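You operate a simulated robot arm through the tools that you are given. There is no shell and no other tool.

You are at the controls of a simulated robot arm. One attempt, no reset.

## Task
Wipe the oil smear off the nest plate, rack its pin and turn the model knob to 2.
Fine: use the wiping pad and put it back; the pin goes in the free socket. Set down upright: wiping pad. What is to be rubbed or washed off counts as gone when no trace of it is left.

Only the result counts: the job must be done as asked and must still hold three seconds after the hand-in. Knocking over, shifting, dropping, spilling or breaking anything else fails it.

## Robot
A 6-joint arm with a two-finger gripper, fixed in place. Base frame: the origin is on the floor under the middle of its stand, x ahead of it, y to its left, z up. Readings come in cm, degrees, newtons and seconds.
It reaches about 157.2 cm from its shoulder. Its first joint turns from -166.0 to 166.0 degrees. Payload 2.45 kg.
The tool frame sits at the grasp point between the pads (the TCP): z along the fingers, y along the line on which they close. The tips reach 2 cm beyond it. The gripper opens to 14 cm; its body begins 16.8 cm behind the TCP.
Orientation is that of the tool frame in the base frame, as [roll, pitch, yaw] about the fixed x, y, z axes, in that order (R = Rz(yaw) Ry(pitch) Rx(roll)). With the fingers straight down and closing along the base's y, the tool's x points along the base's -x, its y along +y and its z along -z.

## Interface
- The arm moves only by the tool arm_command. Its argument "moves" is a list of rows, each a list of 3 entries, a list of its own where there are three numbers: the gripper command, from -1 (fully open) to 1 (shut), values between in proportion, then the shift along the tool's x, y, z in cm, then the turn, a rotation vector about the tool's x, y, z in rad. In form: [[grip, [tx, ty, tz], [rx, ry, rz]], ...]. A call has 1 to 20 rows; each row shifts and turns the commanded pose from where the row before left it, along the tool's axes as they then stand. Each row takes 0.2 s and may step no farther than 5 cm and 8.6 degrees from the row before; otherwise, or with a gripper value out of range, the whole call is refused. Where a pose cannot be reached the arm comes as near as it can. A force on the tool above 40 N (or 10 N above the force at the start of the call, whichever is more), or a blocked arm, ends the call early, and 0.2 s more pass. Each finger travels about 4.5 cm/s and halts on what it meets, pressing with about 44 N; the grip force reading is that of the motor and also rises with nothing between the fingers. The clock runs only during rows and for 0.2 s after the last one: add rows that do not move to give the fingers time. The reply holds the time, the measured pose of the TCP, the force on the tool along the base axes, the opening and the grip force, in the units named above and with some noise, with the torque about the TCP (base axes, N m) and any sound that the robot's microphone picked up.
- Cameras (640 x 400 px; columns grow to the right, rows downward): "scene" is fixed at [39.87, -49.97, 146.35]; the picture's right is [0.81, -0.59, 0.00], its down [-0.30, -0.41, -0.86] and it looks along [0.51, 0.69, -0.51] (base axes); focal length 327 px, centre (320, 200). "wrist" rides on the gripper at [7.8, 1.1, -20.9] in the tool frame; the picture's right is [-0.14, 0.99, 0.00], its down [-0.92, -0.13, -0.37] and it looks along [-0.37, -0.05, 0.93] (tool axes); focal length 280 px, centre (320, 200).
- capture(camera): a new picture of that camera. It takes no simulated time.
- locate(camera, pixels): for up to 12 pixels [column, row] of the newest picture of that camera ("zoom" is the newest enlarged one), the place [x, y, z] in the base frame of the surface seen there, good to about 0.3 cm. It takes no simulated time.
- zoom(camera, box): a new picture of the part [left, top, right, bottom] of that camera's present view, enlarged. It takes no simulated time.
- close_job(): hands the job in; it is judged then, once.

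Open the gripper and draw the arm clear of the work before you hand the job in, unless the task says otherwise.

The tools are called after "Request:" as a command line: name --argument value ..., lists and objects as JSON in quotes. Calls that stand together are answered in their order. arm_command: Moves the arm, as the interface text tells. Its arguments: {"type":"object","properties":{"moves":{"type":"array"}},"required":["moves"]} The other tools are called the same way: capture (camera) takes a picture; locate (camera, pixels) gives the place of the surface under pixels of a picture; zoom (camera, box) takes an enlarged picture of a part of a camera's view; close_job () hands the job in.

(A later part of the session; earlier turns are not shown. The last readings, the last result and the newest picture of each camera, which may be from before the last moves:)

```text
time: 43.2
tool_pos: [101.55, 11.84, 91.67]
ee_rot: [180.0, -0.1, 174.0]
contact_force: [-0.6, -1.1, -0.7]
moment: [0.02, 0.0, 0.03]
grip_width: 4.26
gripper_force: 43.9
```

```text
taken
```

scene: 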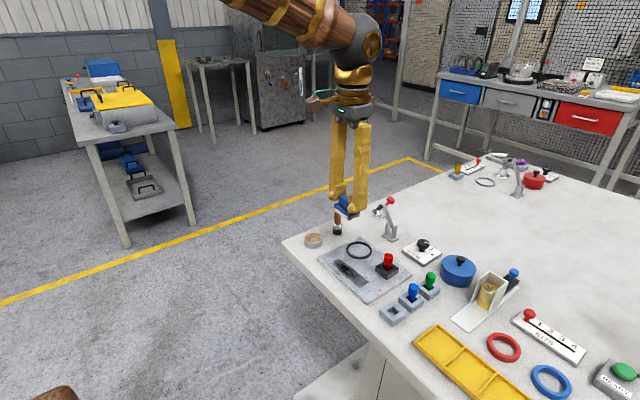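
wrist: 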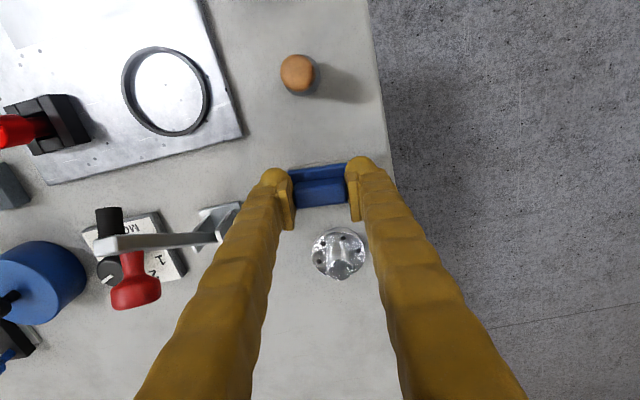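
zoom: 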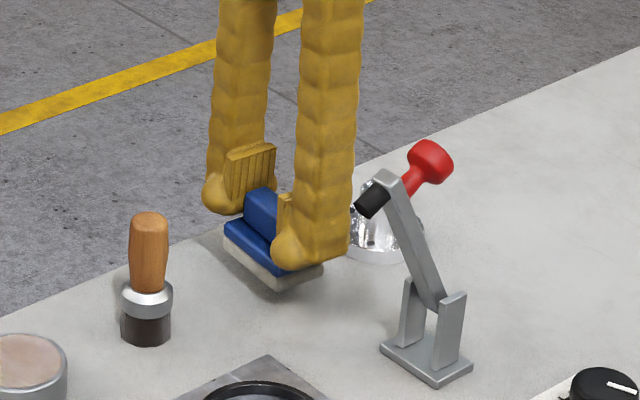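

The pad hovers ~1.3 cm over its spot at (101.55, 11.84). I lower 1.0 cm, then in fine steps to feel the table.

Request:
arm_command --moves '[[1, [0, 0, 0.6], [0, 0, 0]], [1, [0, 0, 0.4], [0, 0, 0]], [1, [0, 0, 0.1], [0, 0, 0]], [1, [0, 0, 0], [0, 0, 0]]]'

Request:
arm_command --moves '[[1, [0, 0, 0.1], [0, 0, 0]], [1, [0, 0, 0], [0, 0, 0]]]'

```text
time: 44.2
tool_pos: [101.54, 11.69, 90.63]
ee_rot: [-180.0, 0.0, 174.0]
contact_force: [-0.1, -0.6, -0.9]
moment: [0.02, 0.02, 0.01]
grip_width: 4.27
gripper_force: 44.2
```

```text
time: 44.8
tool_pos: [101.42, 11.79, 90.4]
ee_rot: [-180.0, 0.0, 174.0]
contact_force: [-0.2, -0.2, -0.1]
moment: [-0.01, -0.01, -0.05]
grip_width: 4.26
gripper_force: 44.4
```

No contact yet at z≈90.4; I continue in 0.07 cm steps.

Request:
arm_command --moves '[[1, [0, 0, 0.08], [0, 0, 0]], [1, [0, 0, 0], [0, 0, 0]]]'

Request:
arm_command --moves '[[1, [0, 0, 0.07], [0, 0, 0]], [1, [0, 0, 0], [0, 0, 0]]]'

```text
time: 45.4
tool_pos: [101.34, 11.68, 90.33]
ee_rot: [-179.9, 0.0, 174.0]
contact_force: [-0.1, 0.1, 0.1]
moment: [-0.01, 0.0, -0.01]
grip_width: 4.27
gripper_force: 43.7
```

```text
time: 46.0
tool_pos: [101.38, 11.67, 90.38]
ee_rot: [-180.0, 0.0, 174.0]
contact_force: [0.2, -0.1, -0.6]
moment: [-0.03, 0.02, 0.0]
grip_width: 4.25
gripper_force: 44.3
```

Request:
arm_command --moves '[[1, [0, 0, 0.07], [0, 0, 0]], [1, [0, 0, 0], [0, 0, 0]]]'

Request:
arm_command --moves '[[1, [0, 0, 0.07], [0, 0, 0]], [1, [0, 0, 0], [0, 0, 0]]]'

```text
time: 46.6
tool_pos: [101.41, 11.71, 90.25]
ee_rot: [-180.0, 0.0, 174.1]
contact_force: [0.6, 0.0, -0.9]
moment: [-0.01, -0.03, 0.03]
grip_width: 4.26
gripper_force: 44.1
```

```text
time: 47.2
tool_pos: [101.5, 11.77, 90.27]
ee_rot: [180.0, -0.1, 174.0]
contact_force: [-0.2, -0.1, 0.7]
moment: [-0.02, 0.02, -0.03]
grip_width: 4.23
gripper_force: 44.4
```

Possibly first contact (0.7 N). One more small step to confirm before releasing.

Request:
arm_command --moves '[[1, [0, 0, 0.06], [0, 0, 0]], [1, [0, 0, 0], [0, 0, 0]]]'

Request:
zoom --camera "scene" --box '[340, 185, 400, 230]'

```text
time: 47.8
tool_pos: [101.53, 11.64, 90.16]
ee_rot: [180.0, 0.0, 174.0]
contact_force: [0.1, 0.8, 0.0]
moment: [0.03, 0.02, 0.0]
grip_width: 4.25
gripper_force: 44.1
```

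```text
8.89 times, centred on (370, 208) of scene
```

zoom: 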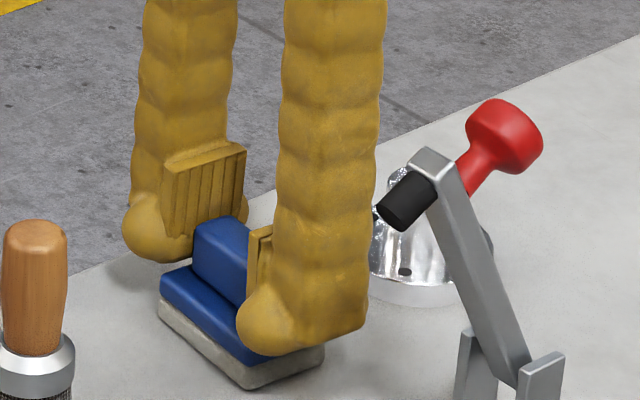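

No contact yet at commanded ≈90.06. I continue with small steps.

Request:
arm_command --moves '[[1, [0, 0, 0.05], [0, 0, 0]], [1, [0, 0, 0], [0, 0, 0]]]'

Request:
arm_command --moves '[[1, [0, 0, 0.05], [0, 0, 0]], [1, [0, 0, 0], [0, 0, 0]]]'

```text
time: 48.4
tool_pos: [101.45, 11.82, 90.12]
ee_rot: [-180.0, 0.0, 173.9]
contact_force: [1.4, -1.7, 5.0]
moment: [-0.12, -0.05, 0.02]
grip_width: 4.24
gripper_force: 44.0
```

```text
time: 49.0
tool_pos: [101.43, 11.79, 90.16]
ee_rot: [179.9, 0.1, 174.0]
contact_force: [1.6, 1.7, 14.2]
moment: [0.0, -0.04, 0.02]
grip_width: 4.25
gripper_force: 44.3
```

Contact with the table (14 N). I ease 0.05 cm, open, and then rise straight up.

Request:
arm_command --moves '[[1, [0, 0, -0.05], [0, 0, 0]], [1, [0, 0, 0], [0, 0, 0]], [0.2, [0, 0, 0], [0, 0, 0]], [-0.1, [0, 0, 0], [0, 0, 0]], [-0.2, [0, 0, 0], [0, 0, 0]], [-0.2, [0, 0, 0], [0, 0, 0]], [-0.2, [0, 0, 0], [0, 0, 0]], [-0.2, [0, 0, -0.5], [0, 0, 0]], [-0.2, [0, 0, -2], [0, 0, 0]], [-0.2, [0, 0, -4], [0, 0, 0]], [-0.2, [0, 0, 0], [0, 0, 0]]]'

Request:
capture --camera "wrist"

Request:
zoom --camera "scene" --box '[340, 195, 410, 239]'

```text
time: 51.4
tool_pos: [101.58, 11.6, 96.76]
ee_rot: [-180.0, 0.0, 174.0]
contact_force: [1.1, 1.2, 0.0]
moment: [0.0, 0.0, 0.0]
grip_width: 8.41
gripper_force: 0.1
```

```text
taken
```

wrist: 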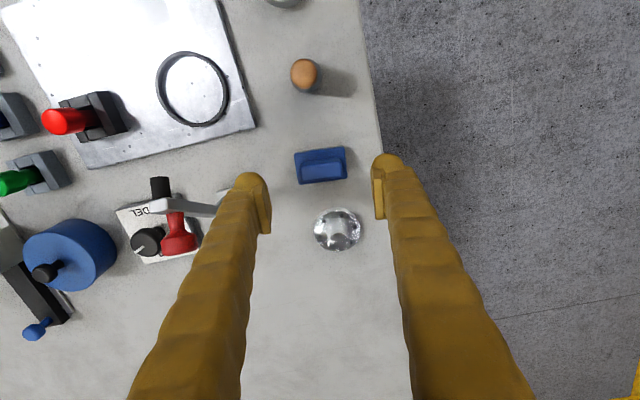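

```text
9.09 times, centred on (375, 217) of scene
```

zoom: 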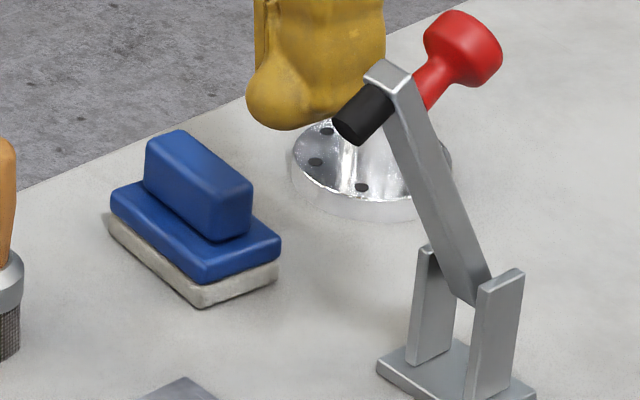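

The pad sits exactly where it was. Next I rise, square the yaw and move to a viewing pose over the pin and free socket.

Request:
arm_command --moves '[[-0.2, [0, 0, -4.5], [0, 0, 0]], [-0.2, [0, 0, -4.5], [0, 0, 0]], [-0.2, [0, 0, -4.5], [0, 0, -0.105]], [-0.2, [3.1, -3.7, 0], [0, 0, 0]], [-0.2, [3.1, -3.7, 0], [0, 0, 0]], [-0.2, [3.1, -3.7, 0], [0, 0, 0]], [-0.2, [3.1, -3.7, 0], [0, 0, 0]], [-0.2, [3.1, -3.7, 0], [0, 0, 0]], [-0.2, [3.1, -3.7, 0], [0, 0, 0]], [-0.2, [3.0, -3.5, 0], [0, 0, 0]], [-0.2, [0, 0, 0], [0, 0, 0]], [-0.2, [0, 0, 0], [0, 0, 0]]]'

Request:
capture --camera "wrist"

Request:
capture --camera "scene"

```text
time: 54.0
tool_pos: [79.88, -13.8, 110.15]
ee_rot: [180.0, 0.0, -179.9]
contact_force: [0.9, 0.0, -0.1]
moment: [0.01, 0.02, 0.02]
grip_width: 8.4
gripper_force: 0.0
```

```text
taken
```

wrist: 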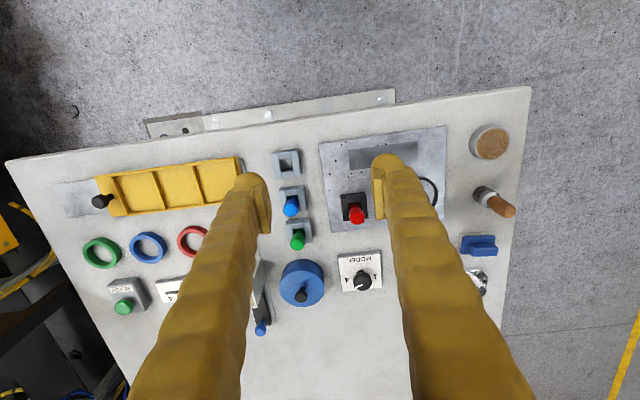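

```text
taken
```

scene: 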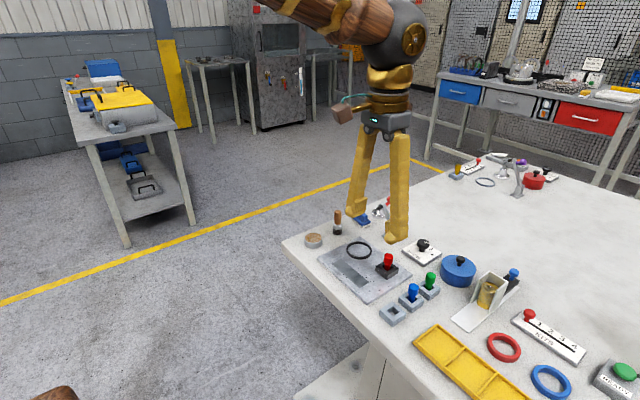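

The red pin is at wrist px (355,210), the free socket at (288,163). I zoom in on both, and on the plate again for the smear check.

Request:
zoom --camera "wrist" --box '[265, 140, 375, 255]'

Request:
zoom --camera "scene" --box '[370, 245, 450, 330]'

Request:
zoom --camera "wrist" --box '[310, 120, 460, 230]'

```text
3.48 times, centred on (320, 198) of wrist
```

zoom: 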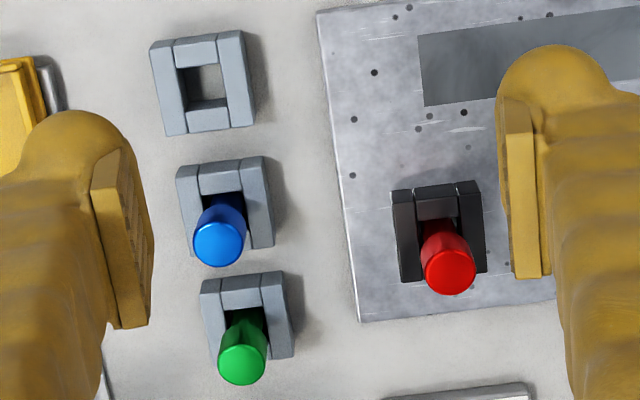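

```text
4.71 times, centred on (410, 288) of scene
```

zoom: 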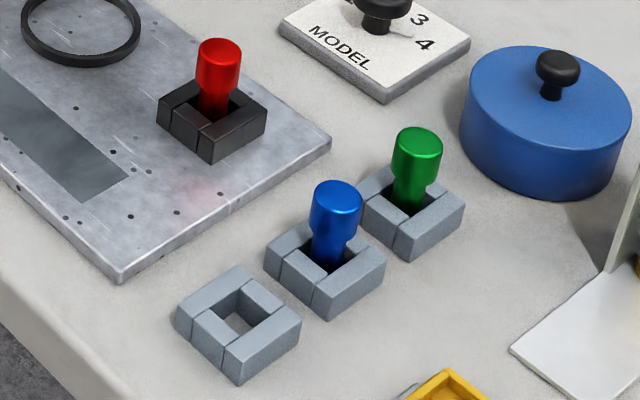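

```text
3.64 times, centred on (385, 175) of wrist
```

zoom: 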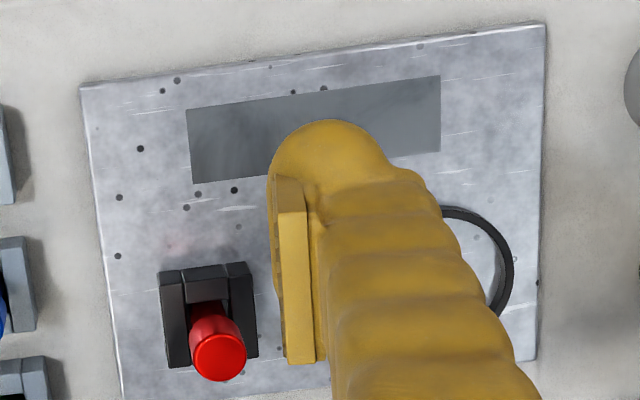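

The pin, blocks and free socket are clear. I locate pin head, block and socket corners in both views (also the faint pinkish spot to see whether it's a reflection).

Request:
locate --camera "wrist" --pixels '[[346, 186], [449, 250]]'

Request:
locate --camera "scene" --pixels '[[384.5, 286]]'

Request:
zoom --camera "wrist" --box '[265, 140, 375, 255]'

```text
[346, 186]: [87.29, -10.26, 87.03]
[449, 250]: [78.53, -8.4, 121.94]
```

```text
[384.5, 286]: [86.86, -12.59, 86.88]
```

```text
3.48 times, centred on (320, 198) of wrist
```

zoom: 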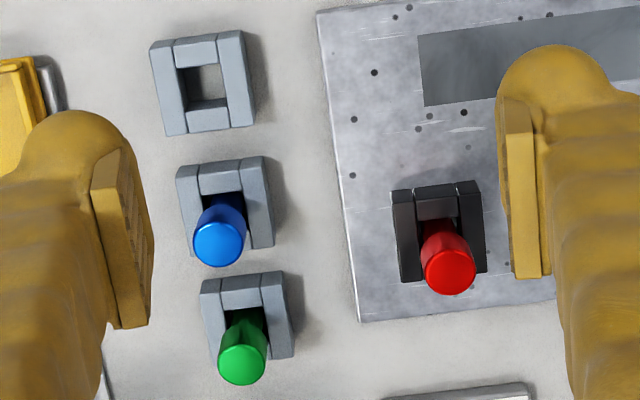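

The pink spot shifts with viewpoint — just the pin's reflection. Now I locate the pin head rim, sockets and their holes in this zoom.

Request:
locate --camera "zoom" --pixels '[[450, 272], [426, 272], [474, 272], [450, 250], [450, 292], [400, 195], [475, 190], [483, 268], [405, 278], [221, 245], [243, 365], [198, 245]]'

Request:
locate --camera "zoom" --pixels '[[155, 45], [240, 34], [250, 122], [168, 132], [180, 70], [218, 65], [225, 103], [188, 108], [207, 90], [205, 80], [182, 170], [262, 160]]'

Request:
zoom --camera "scene" --box '[370, 245, 450, 330]'

```text
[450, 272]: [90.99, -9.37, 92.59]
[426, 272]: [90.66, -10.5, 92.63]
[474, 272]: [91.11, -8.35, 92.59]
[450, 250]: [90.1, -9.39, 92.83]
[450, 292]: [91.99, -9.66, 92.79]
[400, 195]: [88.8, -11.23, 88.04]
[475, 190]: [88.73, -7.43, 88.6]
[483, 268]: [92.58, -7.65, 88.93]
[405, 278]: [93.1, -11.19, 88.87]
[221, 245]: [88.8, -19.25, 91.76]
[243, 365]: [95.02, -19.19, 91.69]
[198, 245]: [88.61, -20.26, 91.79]
```

```text
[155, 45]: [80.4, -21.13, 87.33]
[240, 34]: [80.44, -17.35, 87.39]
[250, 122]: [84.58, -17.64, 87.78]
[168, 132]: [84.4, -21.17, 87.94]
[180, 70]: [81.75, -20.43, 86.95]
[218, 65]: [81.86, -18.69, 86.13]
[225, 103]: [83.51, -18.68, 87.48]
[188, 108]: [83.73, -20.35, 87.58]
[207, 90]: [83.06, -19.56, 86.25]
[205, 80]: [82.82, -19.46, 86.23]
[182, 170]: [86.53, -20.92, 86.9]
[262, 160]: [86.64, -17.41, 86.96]
```

```text
4.71 times, centred on (410, 288) of scene
```

zoom: 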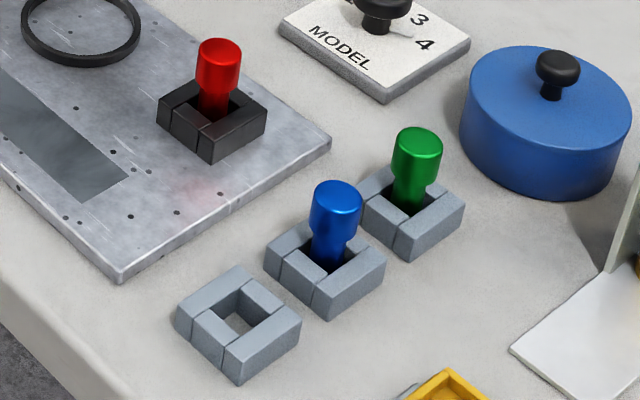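

Pin head top centre ≈(91.0, −9.4, 92.7), Ø≈2.1; free socket hole centre ≈(82.7, −19.5). I check the tray end clearance and the pin's head/shank heights from the scene view.

Request:
locate --camera "zoom" --pixels '[[218, 45], [217, 80], [213, 95], [212, 108], [335, 225], [335, 245], [238, 310], [215, 300], [262, 318], [240, 290], [398, 398], [440, 372]]'

Request:
locate --camera "wrist" --pixels '[[240, 160], [245, 205], [236, 180], [243, 165]]'

Request:
zoom --camera "wrist" --box '[268, 145, 308, 185]'

```text
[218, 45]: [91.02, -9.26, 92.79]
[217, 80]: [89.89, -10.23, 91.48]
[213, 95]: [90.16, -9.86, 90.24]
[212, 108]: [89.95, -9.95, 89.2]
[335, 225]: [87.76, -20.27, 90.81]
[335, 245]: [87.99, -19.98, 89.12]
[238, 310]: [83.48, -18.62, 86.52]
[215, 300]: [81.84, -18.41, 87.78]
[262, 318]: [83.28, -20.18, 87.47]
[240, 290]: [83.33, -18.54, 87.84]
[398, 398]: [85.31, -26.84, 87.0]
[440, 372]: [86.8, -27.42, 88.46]
```

```text
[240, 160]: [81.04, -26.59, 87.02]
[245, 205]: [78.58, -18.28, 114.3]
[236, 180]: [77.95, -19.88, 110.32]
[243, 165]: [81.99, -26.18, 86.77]
```

```text
10.00 times, centred on (288, 165) of wrist
```

zoom: 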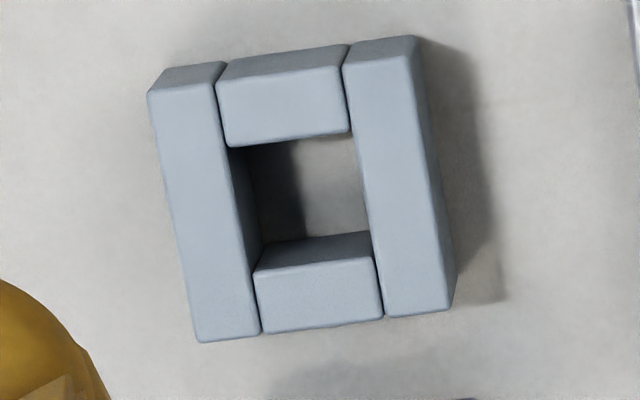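

Hole ≈2.0×2.0 cm, shank ≈1.5 cm, and the tray begins at y≈−26, so the y-grip clears everything. I move above the pin with a ~5 cm opening.

Request:
arm_command --moves '[[0.28, [-3.7, 1.47, 3.4], [0, 0, 0]], [0.28, [-3.7, 1.47, 3.4], [0, 0, 0]], [0.28, [-3.7, 1.46, 3.4], [0, 0, 0]], [0.28, [0, 0, 2.9], [0, 0, 0]], [0.28, [0, 0, 0], [0, 0, 0]], [0.28, [0, 0, 0], [0, 0, 0]]]'

Request:
capture --camera "wrist"

Request:
zoom --camera "wrist" --box '[250, 120, 390, 230]'

Request:
zoom --camera "scene" --box '[340, 215, 450, 300]'

```text
refused: row 1 steps farther than a row can; nothing moved
```

```text
taken
```

wrist: 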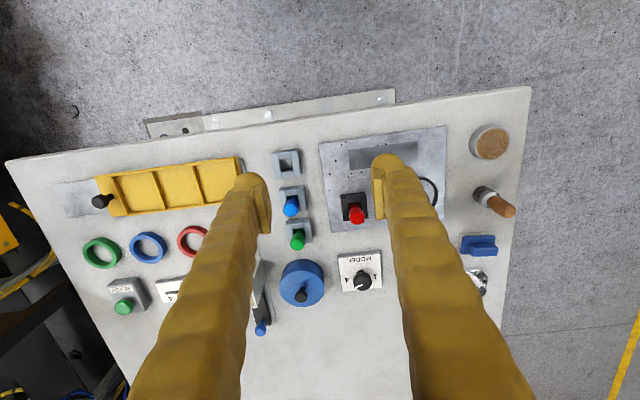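

```text
3.64 times, centred on (320, 175) of wrist
```

zoom: 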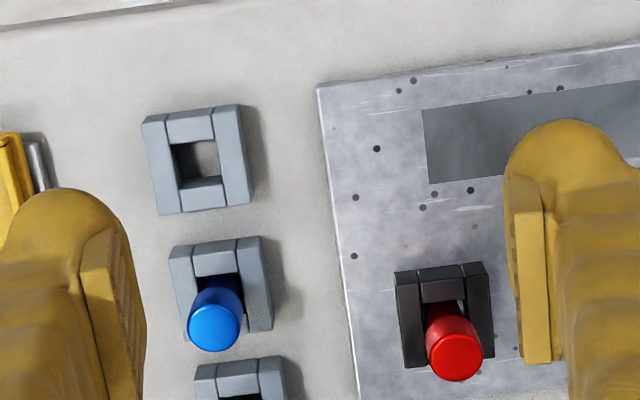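

```text
4.71 times, centred on (395, 258) of scene
```

zoom: 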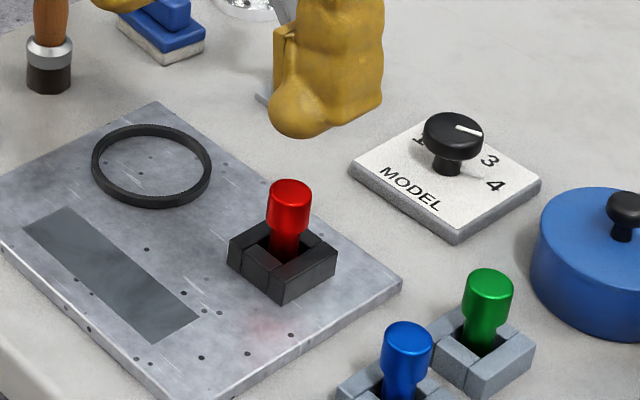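

The step was too long and refused; nothing moved. I split it into smaller rows.

Request:
arm_command --moves '[[0.28, [-3.7, 1.47, 0], [0, 0, 0]], [0.28, [-3.7, 1.47, 0], [0, 0, 0]], [0.28, [-3.7, 1.46, 0], [0, 0, 0]], [0.28, [0, 0, 4.5], [0, 0, 0]], [0.28, [0, 0, 4.5], [0, 0, 0]], [0.28, [0, 0, 3.0], [0, 0, 0]], [0.28, [0, 0, 0], [0, 0, 0]], [0.28, [0, 0, 0], [0, 0, 0]]]'

Request:
capture --camera "wrist"

Request:
zoom --camera "wrist" --box '[250, 120, 390, 230]'

Request:
zoom --camera "scene" --box '[340, 215, 450, 300]'

```text
time: 55.8
tool_pos: [90.92, -9.77, 98.08]
ee_rot: [-180.0, 0.0, -180.0]
contact_force: [0.4, 0.5, 0.1]
moment: [-0.01, -0.04, -0.01]
grip_width: 5.03
gripper_force: 0.1
```

```text
taken
```

wrist: 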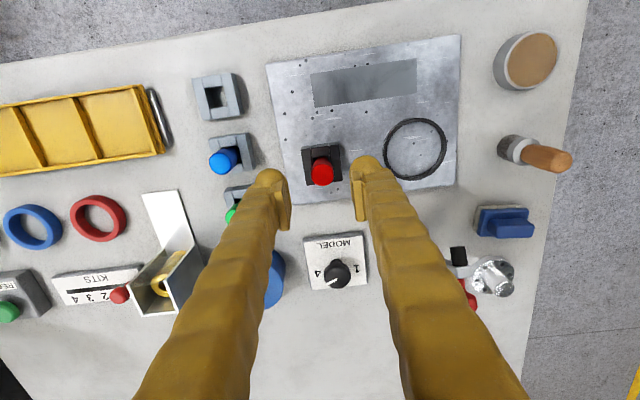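

```text
3.64 times, centred on (320, 175) of wrist
```

zoom: 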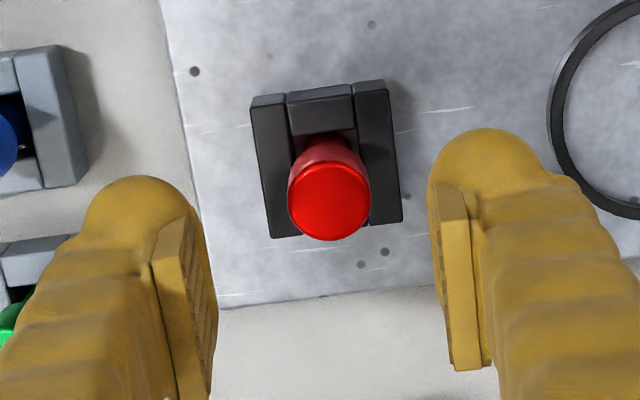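

```text
4.71 times, centred on (395, 258) of scene
```

zoom: 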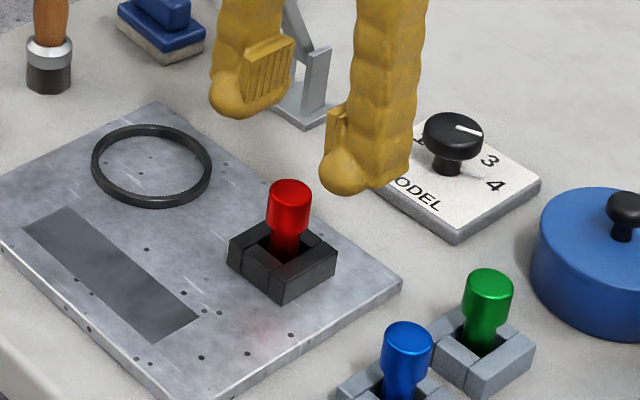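

The pin head centre (zoom 330,200) is ~0.25 cm to +y of the tool axis. I correct and descend to TCP z≈91.6, then check before closing.

Request:
arm_command --moves '[[0.28, [0, 0.25, 2.0], [0, 0, 0]], [0.28, [0, 0, 3.0], [0, 0, 0]], [0.28, [0, 0, 1.4], [0, 0, 0]], [0.28, [0, 0, 0], [0, 0, 0]], [0.28, [0, 0, 0], [0, 0, 0]]]'

Request:
zoom --camera "wrist" --box '[250, 140, 390, 250]'

Request:
zoom --camera "scene" --box '[340, 215, 450, 300]'

```text
time: 57.0
tool_pos: [91.08, -9.33, 91.6]
ee_rot: [179.9, 0.0, -180.0]
contact_force: [-0.4, 0.2, 0.4]
moment: [-0.01, 0.0, -0.03]
grip_width: 5.03
gripper_force: 0.1
```

```text
3.64 times, centred on (320, 195) of wrist
```

zoom: 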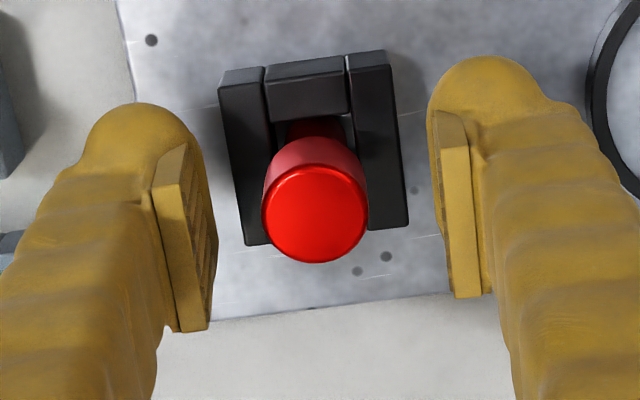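

```text
4.71 times, centred on (395, 258) of scene
```

zoom: 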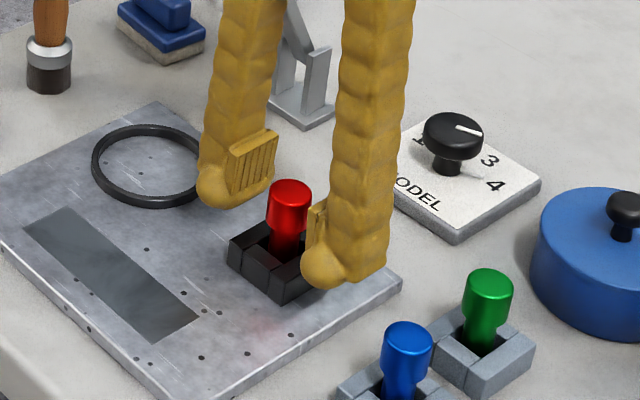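

Offsets are ~0.1 cm; I correct these and close on the head.

Request:
arm_command --moves '[[0.28, [0.1, -0.1, 0], [0, 0, 0]], [0.28, [0, 0, 0], [0, 0, 0]], [1, [0, 0, 0], [0, 0, 0]], [1, [0, 0, 0], [0, 0, 0]], [1, [0, 0, 0], [0, 0, 0]], [1, [0, 0, 0], [0, 0, 0]], [1, [0, 0, 0], [0, 0, 0]]]'

Request:
zoom --camera "wrist" --box '[250, 140, 390, 250]'

```text
time: 58.6
tool_pos: [90.99, -9.54, 91.56]
ee_rot: [180.0, 0.0, 180.0]
contact_force: [0.0, 0.1, -0.2]
moment: [-0.01, 0.02, -0.02]
grip_width: 1.75
gripper_force: 43.0
```

```text
3.64 times, centred on (320, 195) of wrist
```

zoom: 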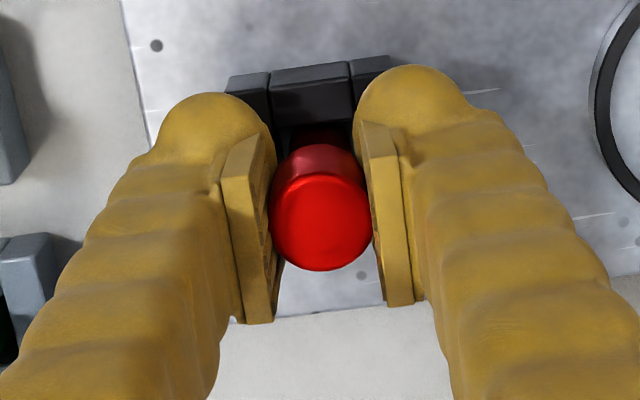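

Gripped at 1.75 cm, 43 N. I lift 4 cm and check the pin comes out cleanly.

Request:
arm_command --moves '[[1, [0, 0, -1], [0, 0, 0]], [1, [0, 0, -1.5], [0, 0, 0]], [1, [0, 0, -2], [0, 0, 0]], [1, [0, 0, 0], [0, 0, 0]]]'

Request:
zoom --camera "scene" --box '[340, 215, 450, 300]'

Request:
zoom --camera "wrist" --box '[250, 140, 390, 250]'

```text
time: 59.6
tool_pos: [90.83, -9.42, 96.03]
ee_rot: [-180.0, 0.0, 180.0]
contact_force: [0.2, -0.6, -0.6]
moment: [0.01, 0.01, -0.06]
grip_width: 1.74
gripper_force: 42.7
```

```text
4.71 times, centred on (395, 258) of scene
```

zoom: 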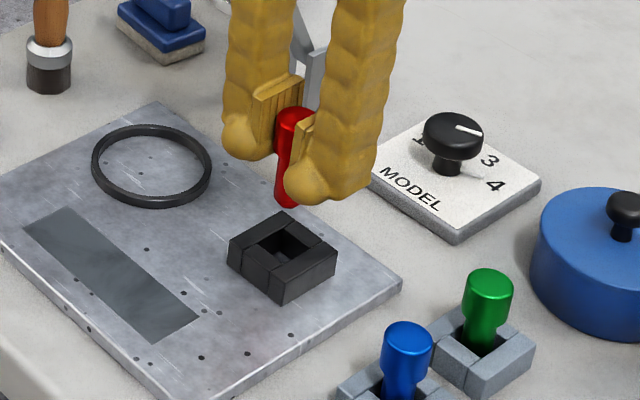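

```text
3.64 times, centred on (320, 195) of wrist
```

zoom: 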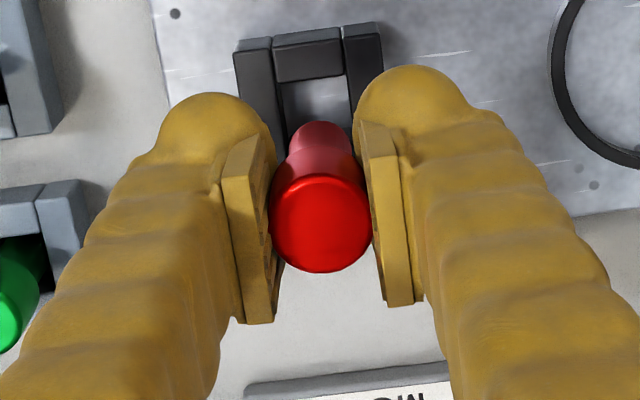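

The pin is out and vertical. I raise 2 cm more and carry it to above the free socket at ≈(82.6, −19.4).

Request:
arm_command --moves '[[1, [0, 0, -2], [0, 0, 0]], [1, [2.77, -3.33, 0], [0, 0, 0]], [1, [2.77, -3.33, 0], [0, 0, 0]], [1, [2.77, -3.33, 0], [0, 0, 0]], [1, [0, 0, 2], [0, 0, 0]], [1, [0, 0, 0], [0, 0, 0]], [1, [0, 0, 0], [0, 0, 0]]]'

Request:
zoom --camera "wrist" --box '[250, 120, 390, 230]'

Request:
zoom --camera "scene" --box '[355, 250, 445, 330]'

```text
time: 61.2
tool_pos: [82.64, -19.23, 95.91]
ee_rot: [-180.0, 0.0, -179.9]
contact_force: [0.8, -0.1, -0.5]
moment: [0.01, 0.01, 0.01]
grip_width: 1.69
gripper_force: 42.5
```

```text
3.64 times, centred on (320, 175) of wrist
```

zoom: 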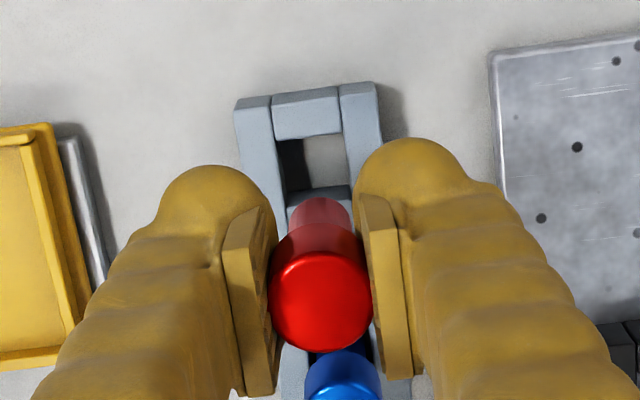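

```text
5.00 times, centred on (400, 290) of scene
```

zoom: 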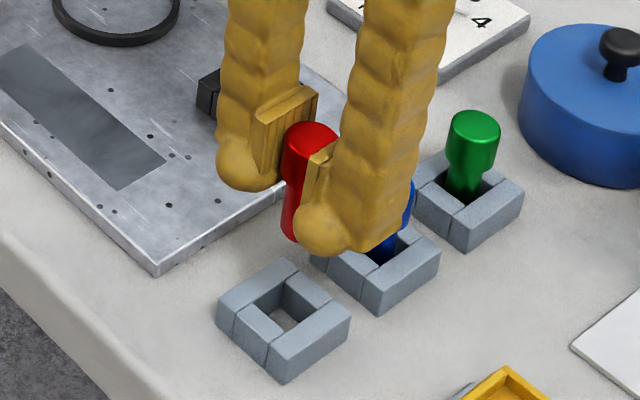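

I compare with the earlier view using the same zoom box, and look closer at the pin and hole.

Request:
zoom --camera "wrist" --box '[250, 140, 390, 250]'

Request:
zoom --camera "wrist" --box '[290, 140, 350, 180]'

```text
3.64 times, centred on (320, 195) of wrist
```

zoom: 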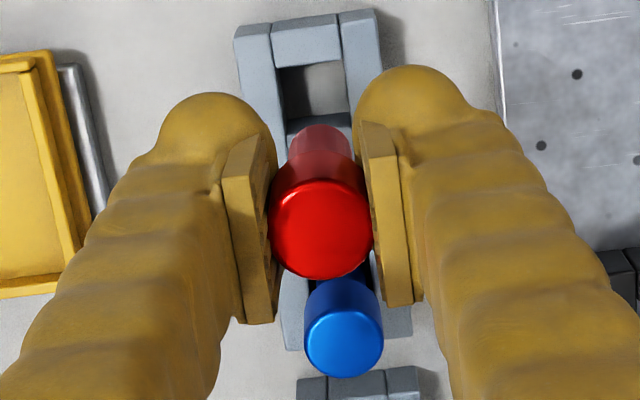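

```text
10.00 times, centred on (320, 160) of wrist
```

zoom: 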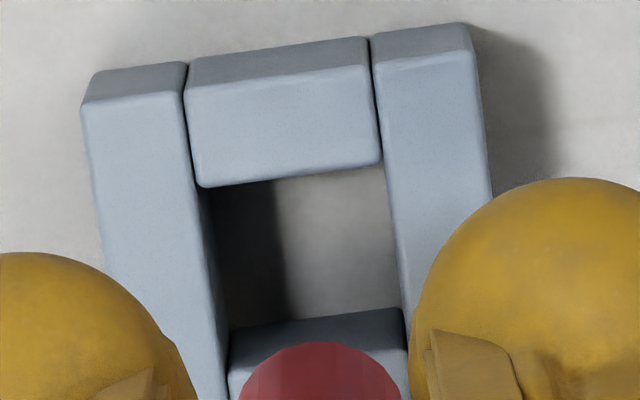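

Comparing the block outlines with the pick-up view: the gray hole lies ≈0.2 cm farther toward −x and 0.08 toward −y, and the pin slid ~0.1 cm in the grip. I correct by (−0.3, −0.08) and lower 2.8 cm to just above the socket.

Request:
arm_command --moves '[[1, [0.3, -0.08, 0], [0, 0, 0]], [1, [0, 0, 1.4], [0, 0, 0]], [1, [0, 0, 1.4], [0, 0, 0]], [1, [0, 0, 0], [0, 0, 0]], [1, [0, 0, 0], [0, 0, 0]]]'

Request:
zoom --camera "wrist" --box '[250, 140, 390, 250]'

Request:
zoom --camera "scene" --box '[365, 265, 425, 330]'

```text
time: 62.4
tool_pos: [82.19, -19.49, 93.32]
ee_rot: [179.9, -0.1, 179.9]
contact_force: [-1.1, 0.2, -0.3]
moment: [0.01, 0.0, 0.0]
grip_width: 1.71
gripper_force: 42.0
```

```text
3.64 times, centred on (320, 195) of wrist
```

zoom: 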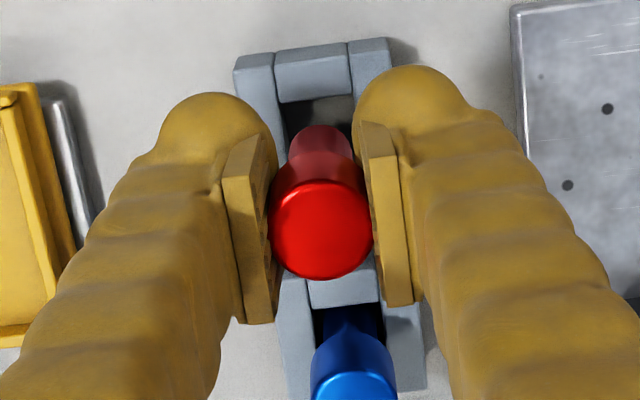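

```text
6.15 times, centred on (395, 298) of scene
```

zoom: 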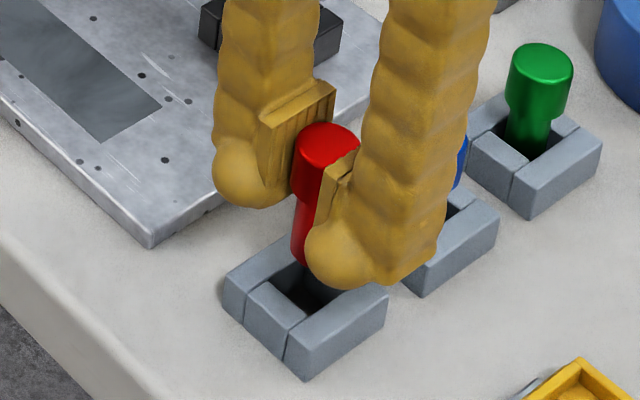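

I look more closely at the pin's tilt in the scene view and the hole in the wrist view.

Request:
zoom --camera "scene" --box '[382, 280, 412, 314]'

Request:
zoom --camera "wrist" --box '[290, 145, 350, 220]'

```text
11.76 times, centred on (397, 297) of scene
```

zoom: 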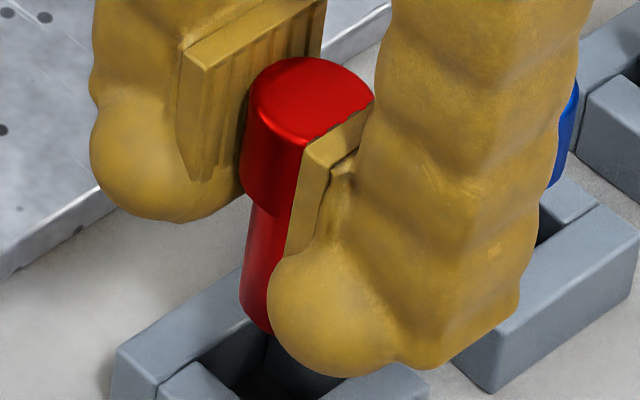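

```text
5.33 times, centred on (320, 182) of wrist
```

zoom: 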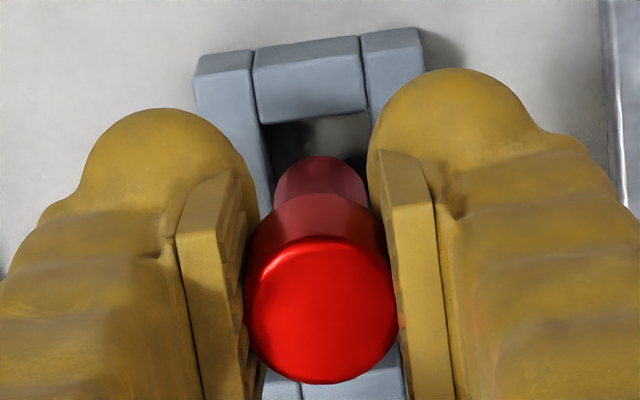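

Pin is vertical; hole centre is aligned within ~0.1 cm (pin slightly +x). I shift −0.1 in x and lower in small steps watching the force.

Request:
arm_command --moves '[[1, [0.1, 0, 0], [0, 0, 0]], [1, [0, 0, 0.5], [0, 0, 0]], [1, [0, 0, 0.3], [0, 0, 0]], [1, [0, 0, 0.2], [0, 0, 0]], [1, [0, 0, 0], [0, 0, 0]]]'

Request:
zoom --camera "wrist" --box '[290, 145, 350, 220]'

Request:
zoom --camera "scene" --box '[375, 280, 420, 325]'

```text
time: 63.6
tool_pos: [82.18, -19.37, 92.3]
ee_rot: [179.9, 0.1, 179.9]
contact_force: [-0.4, 0.0, 0.1]
moment: [-0.01, 0.01, -0.01]
grip_width: 1.72
gripper_force: 42.9
```

```text
5.33 times, centred on (320, 182) of wrist
```

zoom: 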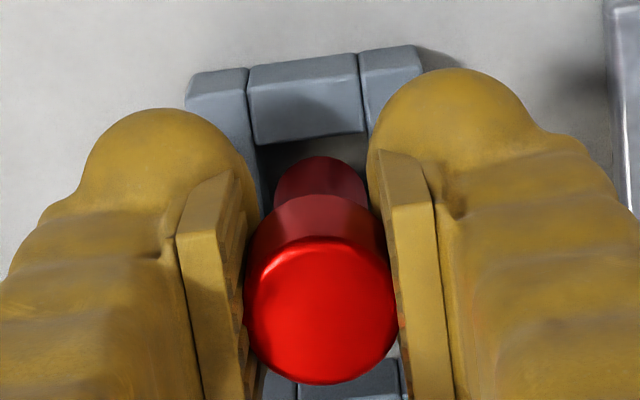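

```text
8.89 times, centred on (398, 302) of scene
```

zoom: 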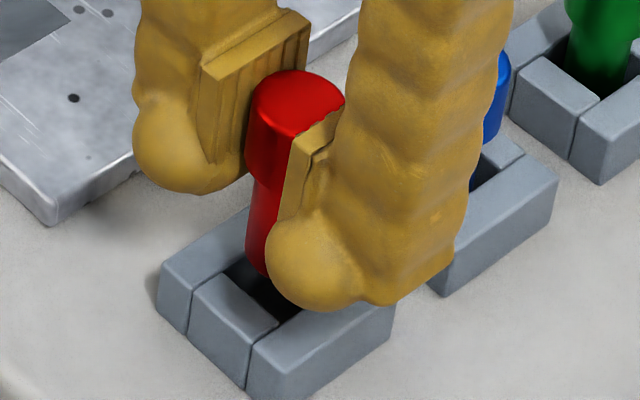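

No force; alignment looks good. I continue lowering 0.8 cm in small steps.

Request:
arm_command --moves '[[1, [0, 0, 0.3], [0, 0, 0]], [1, [0, 0, 0.3], [0, 0, 0]], [1, [0, 0, 0.2], [0, 0, 0]], [1, [0, 0, 0], [0, 0, 0]]]'

Request:
zoom --camera "scene" --box '[375, 280, 420, 325]'

Request:
zoom --camera "wrist" --box '[290, 145, 350, 220]'

```text
time: 64.6
tool_pos: [82.25, -19.45, 91.47]
ee_rot: [180.0, 0.0, 179.9]
contact_force: [0.1, 0.6, 0.1]
moment: [0.01, -0.01, -0.01]
grip_width: 1.71
gripper_force: 42.0
```

```text
8.89 times, centred on (398, 302) of scene
```

zoom: 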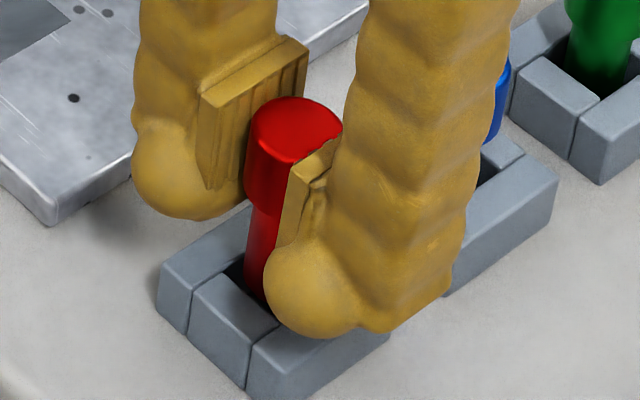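

```text
5.33 times, centred on (320, 182) of wrist
```

zoom: 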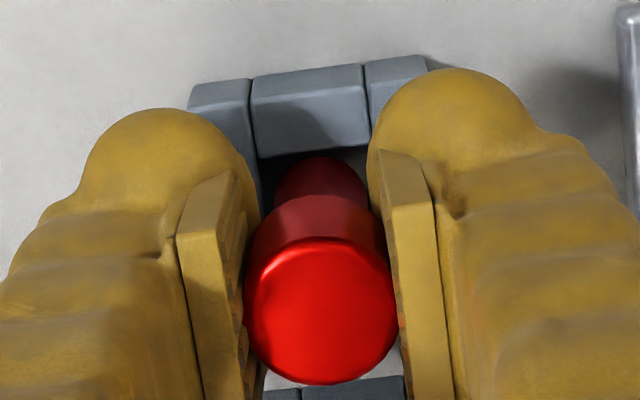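

Pin is entering the hole with no contact force. I go down another 0.7 cm.

Request:
arm_command --moves '[[1, [0, 0, 0.3], [0, 0, 0]], [1, [0, 0, 0.2], [0, 0, 0]], [1, [0, 0, 0.2], [0, 0, 0]], [1, [0, 0, 0], [0, 0, 0]]]'

Request:
arm_command --moves '[[1, [0, 0, 0.1], [0, 0, 0]], [1, [0, 0, 0], [0, 0, 0]]]'

```text
time: 65.6
tool_pos: [82.17, -19.58, 90.84]
ee_rot: [-179.9, 0.0, -180.0]
contact_force: [6.5, -0.4, -0.2]
moment: [-0.02, -0.24, 0.01]
grip_width: 1.69
gripper_force: 42.7
```

```text
time: 66.2
tool_pos: [82.2, -19.46, 90.81]
ee_rot: [180.0, -0.1, 180.0]
contact_force: [3.9, -0.8, -0.7]
moment: [-0.05, -0.07, -0.01]
grip_width: 1.71
gripper_force: 42.6
```

A small lateral force (+4–6 N in x) means the pin touches the −x wall. I shift +0.08 cm in x and continue down.

Request:
arm_command --moves '[[1, [-0.08, 0, 0], [0, 0, 0]], [1, [0, 0, 0], [0, 0, 0]]]'

Request:
arm_command --moves '[[1, [0, 0, 0.1], [0, 0, 0]], [1, [0, 0, 0], [0, 0, 0]]]'

```text
time: 66.8
tool_pos: [82.21, -19.47, 90.73]
ee_rot: [-179.9, 0.0, 180.0]
contact_force: [0.4, -0.4, -0.1]
moment: [0.03, 0.03, 0.01]
grip_width: 1.69
gripper_force: 42.2
```

```text
time: 67.4
tool_pos: [82.3, -19.54, 90.73]
ee_rot: [-179.9, 0.0, -180.0]
contact_force: [0.8, -0.1, -0.4]
moment: [0.0, -0.02, -0.01]
grip_width: 1.72
gripper_force: 42.5
```

Force cleared. I keep lowering in 0.08 cm steps to find the bottom.

Request:
arm_command --moves '[[1, [0, 0, 0.1], [0, 0, 0]], [1, [0, 0, 0], [0, 0, 0]]]'

Request:
arm_command --moves '[[1, [0, 0, 0.08], [0, 0, 0]], [1, [0, 0, 0], [0, 0, 0]]]'

Request:
zoom --camera "scene" --box '[375, 280, 420, 325]'

```text
time: 68.0
tool_pos: [82.22, -19.44, 90.59]
ee_rot: [-180.0, 0.1, 179.9]
contact_force: [0.7, 0.0, -0.8]
moment: [0.02, -0.04, 0.01]
grip_width: 1.69
gripper_force: 43.0
```

```text
time: 68.6
tool_pos: [82.23, -19.45, 90.42]
ee_rot: [-180.0, 0.0, -180.0]
contact_force: [0.7, 0.9, -0.5]
moment: [-0.01, -0.01, -0.01]
grip_width: 1.69
gripper_force: 42.9
```

```text
8.89 times, centred on (398, 302) of scene
```

zoom: 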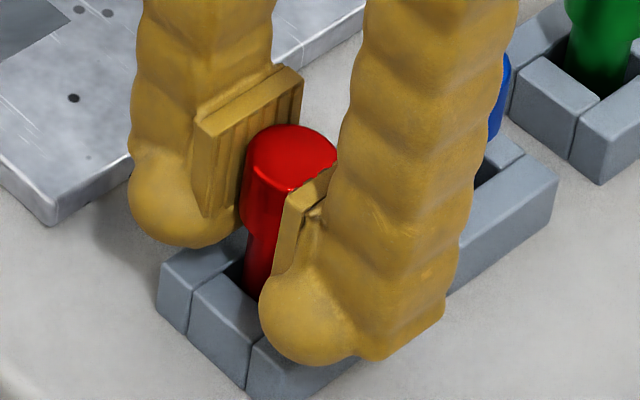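

Request:
arm_command --moves '[[1, [0, 0, 0.08], [0, 0, 0]], [1, [0, 0, 0], [0, 0, 0]]]'

Request:
capture --camera "scene"

Request:
locate --camera "scene" --pixels '[[394, 297], [395, 299], [413, 288], [411, 286], [384, 309]]'

```text
time: 69.2
tool_pos: [82.24, -19.48, 90.38]
ee_rot: [180.0, 0.0, 180.0]
contact_force: [-0.5, -0.1, 0.4]
moment: [-0.01, 0.0, -0.02]
grip_width: 1.67
gripper_force: 42.6
```

```text
taken
```

scene: 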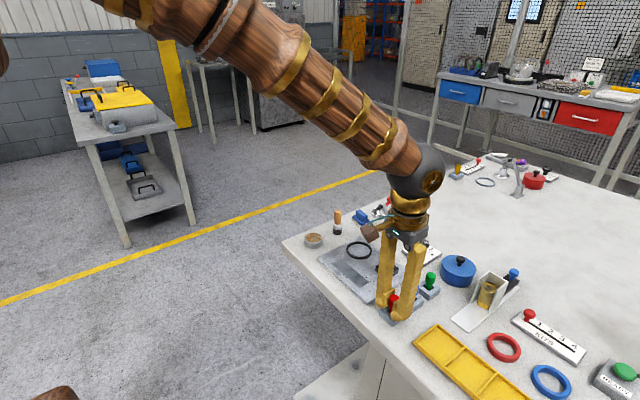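

```text
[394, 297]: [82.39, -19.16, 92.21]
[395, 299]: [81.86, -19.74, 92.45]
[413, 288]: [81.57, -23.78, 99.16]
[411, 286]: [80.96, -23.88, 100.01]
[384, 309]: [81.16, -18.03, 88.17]
```

I measure the pin's top height relative to the blue one to judge how deep it is.

Request:
zoom --camera "scene" --box '[375, 275, 425, 325]'

Request:
locate --camera "zoom" --pixels '[[285, 190], [270, 180], [300, 185], [280, 200], [260, 200], [275, 240], [255, 290], [235, 260], [180, 290], [230, 340]]'

Request:
zoom --camera "wrist" --box '[270, 140, 370, 260]'

```text
8.00 times, centred on (400, 300) of scene
```

zoom: 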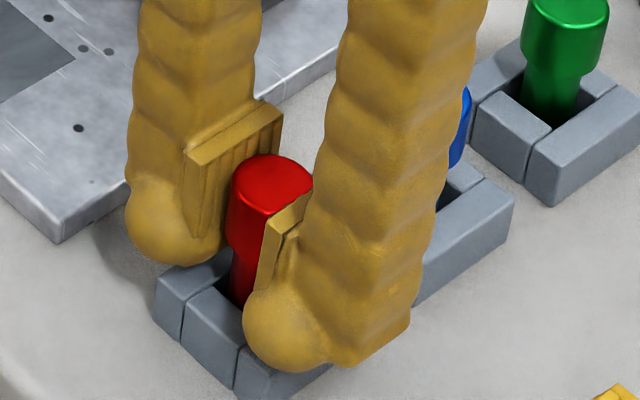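

```text
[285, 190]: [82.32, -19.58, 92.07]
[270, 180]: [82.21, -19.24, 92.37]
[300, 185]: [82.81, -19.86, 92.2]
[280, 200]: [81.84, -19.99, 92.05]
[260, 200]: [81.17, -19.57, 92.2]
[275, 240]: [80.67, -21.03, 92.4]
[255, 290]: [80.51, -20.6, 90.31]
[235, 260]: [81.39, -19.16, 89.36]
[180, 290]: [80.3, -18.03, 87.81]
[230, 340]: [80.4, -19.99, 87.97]
```

```text
3.33 times, centred on (320, 200) of wrist
```

zoom: 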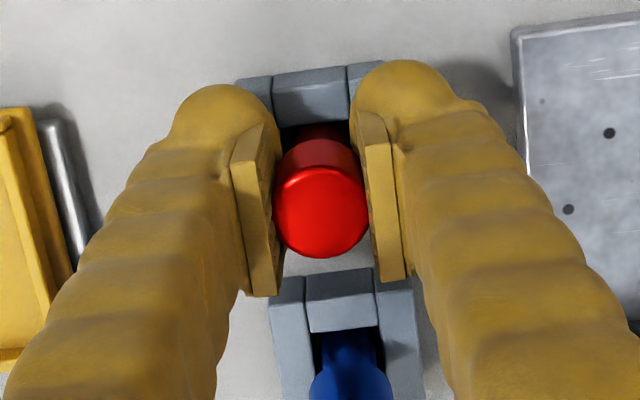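

I cross-check the pin's top height with the wrist camera.

Request:
capture --camera "wrist"

Request:
locate --camera "wrist" --pixels '[[320, 204], [314, 200], [326, 200], [320, 210], [316, 208], [324, 208]]'

```text
taken
```

wrist: 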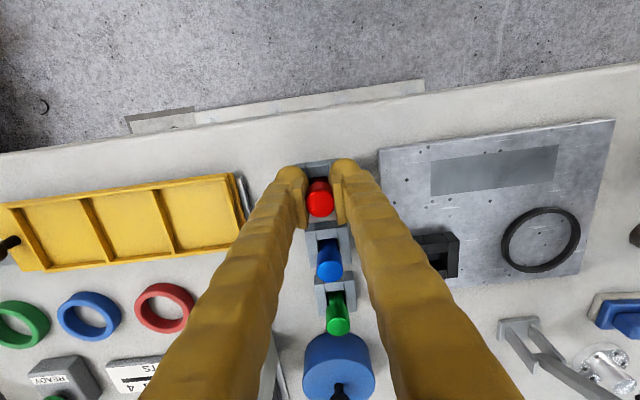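

```text
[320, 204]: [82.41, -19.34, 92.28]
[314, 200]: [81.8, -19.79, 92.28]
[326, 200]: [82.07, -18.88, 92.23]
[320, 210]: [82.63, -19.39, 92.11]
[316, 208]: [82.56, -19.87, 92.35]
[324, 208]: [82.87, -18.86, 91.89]
```

Both cameras put the pin top at z≈92.2, i.e. it slid up ~0.6 cm in the grip and its foot is ≈0.4–0.5 cm above the table, already deep in the socket. I lower a bit more, watching for fingertip contact with the socket block (top ≈88.0).

Request:
arm_command --moves '[[1, [0, 0, 0.1], [0, 0, 0]], [1, [0, 0, 0], [0, 0, 0]]]'

Request:
arm_command --moves '[[1, [0, 0, 0.07], [0, 0, 0]], [1, [0, 0, 0], [0, 0, 0]]]'

Request:
zoom --camera "scene" --box '[375, 275, 425, 325]'

```text
time: 69.8
tool_pos: [82.13, -19.46, 90.2]
ee_rot: [179.9, 0.0, 180.0]
contact_force: [-0.2, -0.4, -0.6]
moment: [-0.03, 0.01, 0.0]
grip_width: 1.72
gripper_force: 42.7
```

```text
time: 70.4
tool_pos: [82.05, -19.64, 90.28]
ee_rot: [180.0, 0.0, 180.0]
contact_force: [3.7, 0.3, 0.2]
moment: [-0.01, -0.07, 0.0]
grip_width: 1.7
gripper_force: 42.3
```

```text
8.00 times, centred on (400, 300) of scene
```

zoom: 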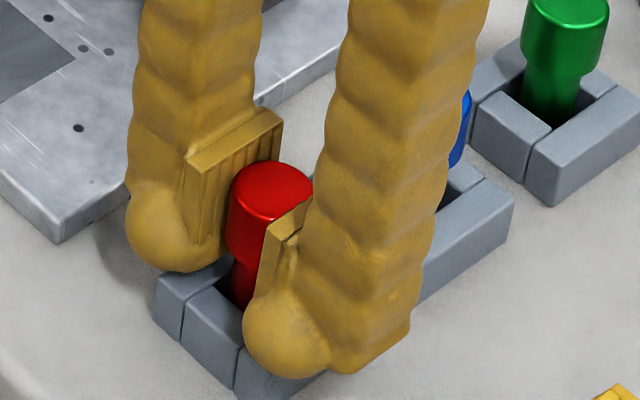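

A light touch on the −x wall again (3.7 N), so I shift +0.15 cm in x, lower 0.08, and check.

Request:
arm_command --moves '[[1, [-0.15, 0, 0], [0, 0, 0]], [1, [0, 0, 0], [0, 0, 0]], [1, [0, 0, 0.08], [0, 0, 0]], [1, [0, 0, 0], [0, 0, 0]]]'

Request:
zoom --camera "wrist" --box '[270, 140, 370, 260]'

```text
time: 71.4
tool_pos: [82.33, -19.37, 90.07]
ee_rot: [180.0, 0.0, 180.0]
contact_force: [0.5, -0.8, 0.2]
moment: [0.02, -0.01, -0.02]
grip_width: 1.69
gripper_force: 42.4
```

```text
3.33 times, centred on (320, 200) of wrist
```

zoom: 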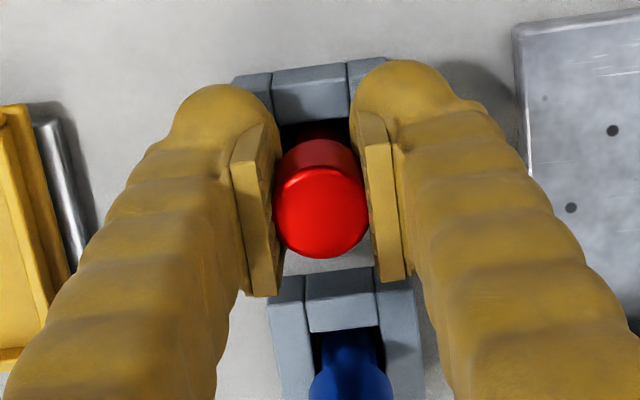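

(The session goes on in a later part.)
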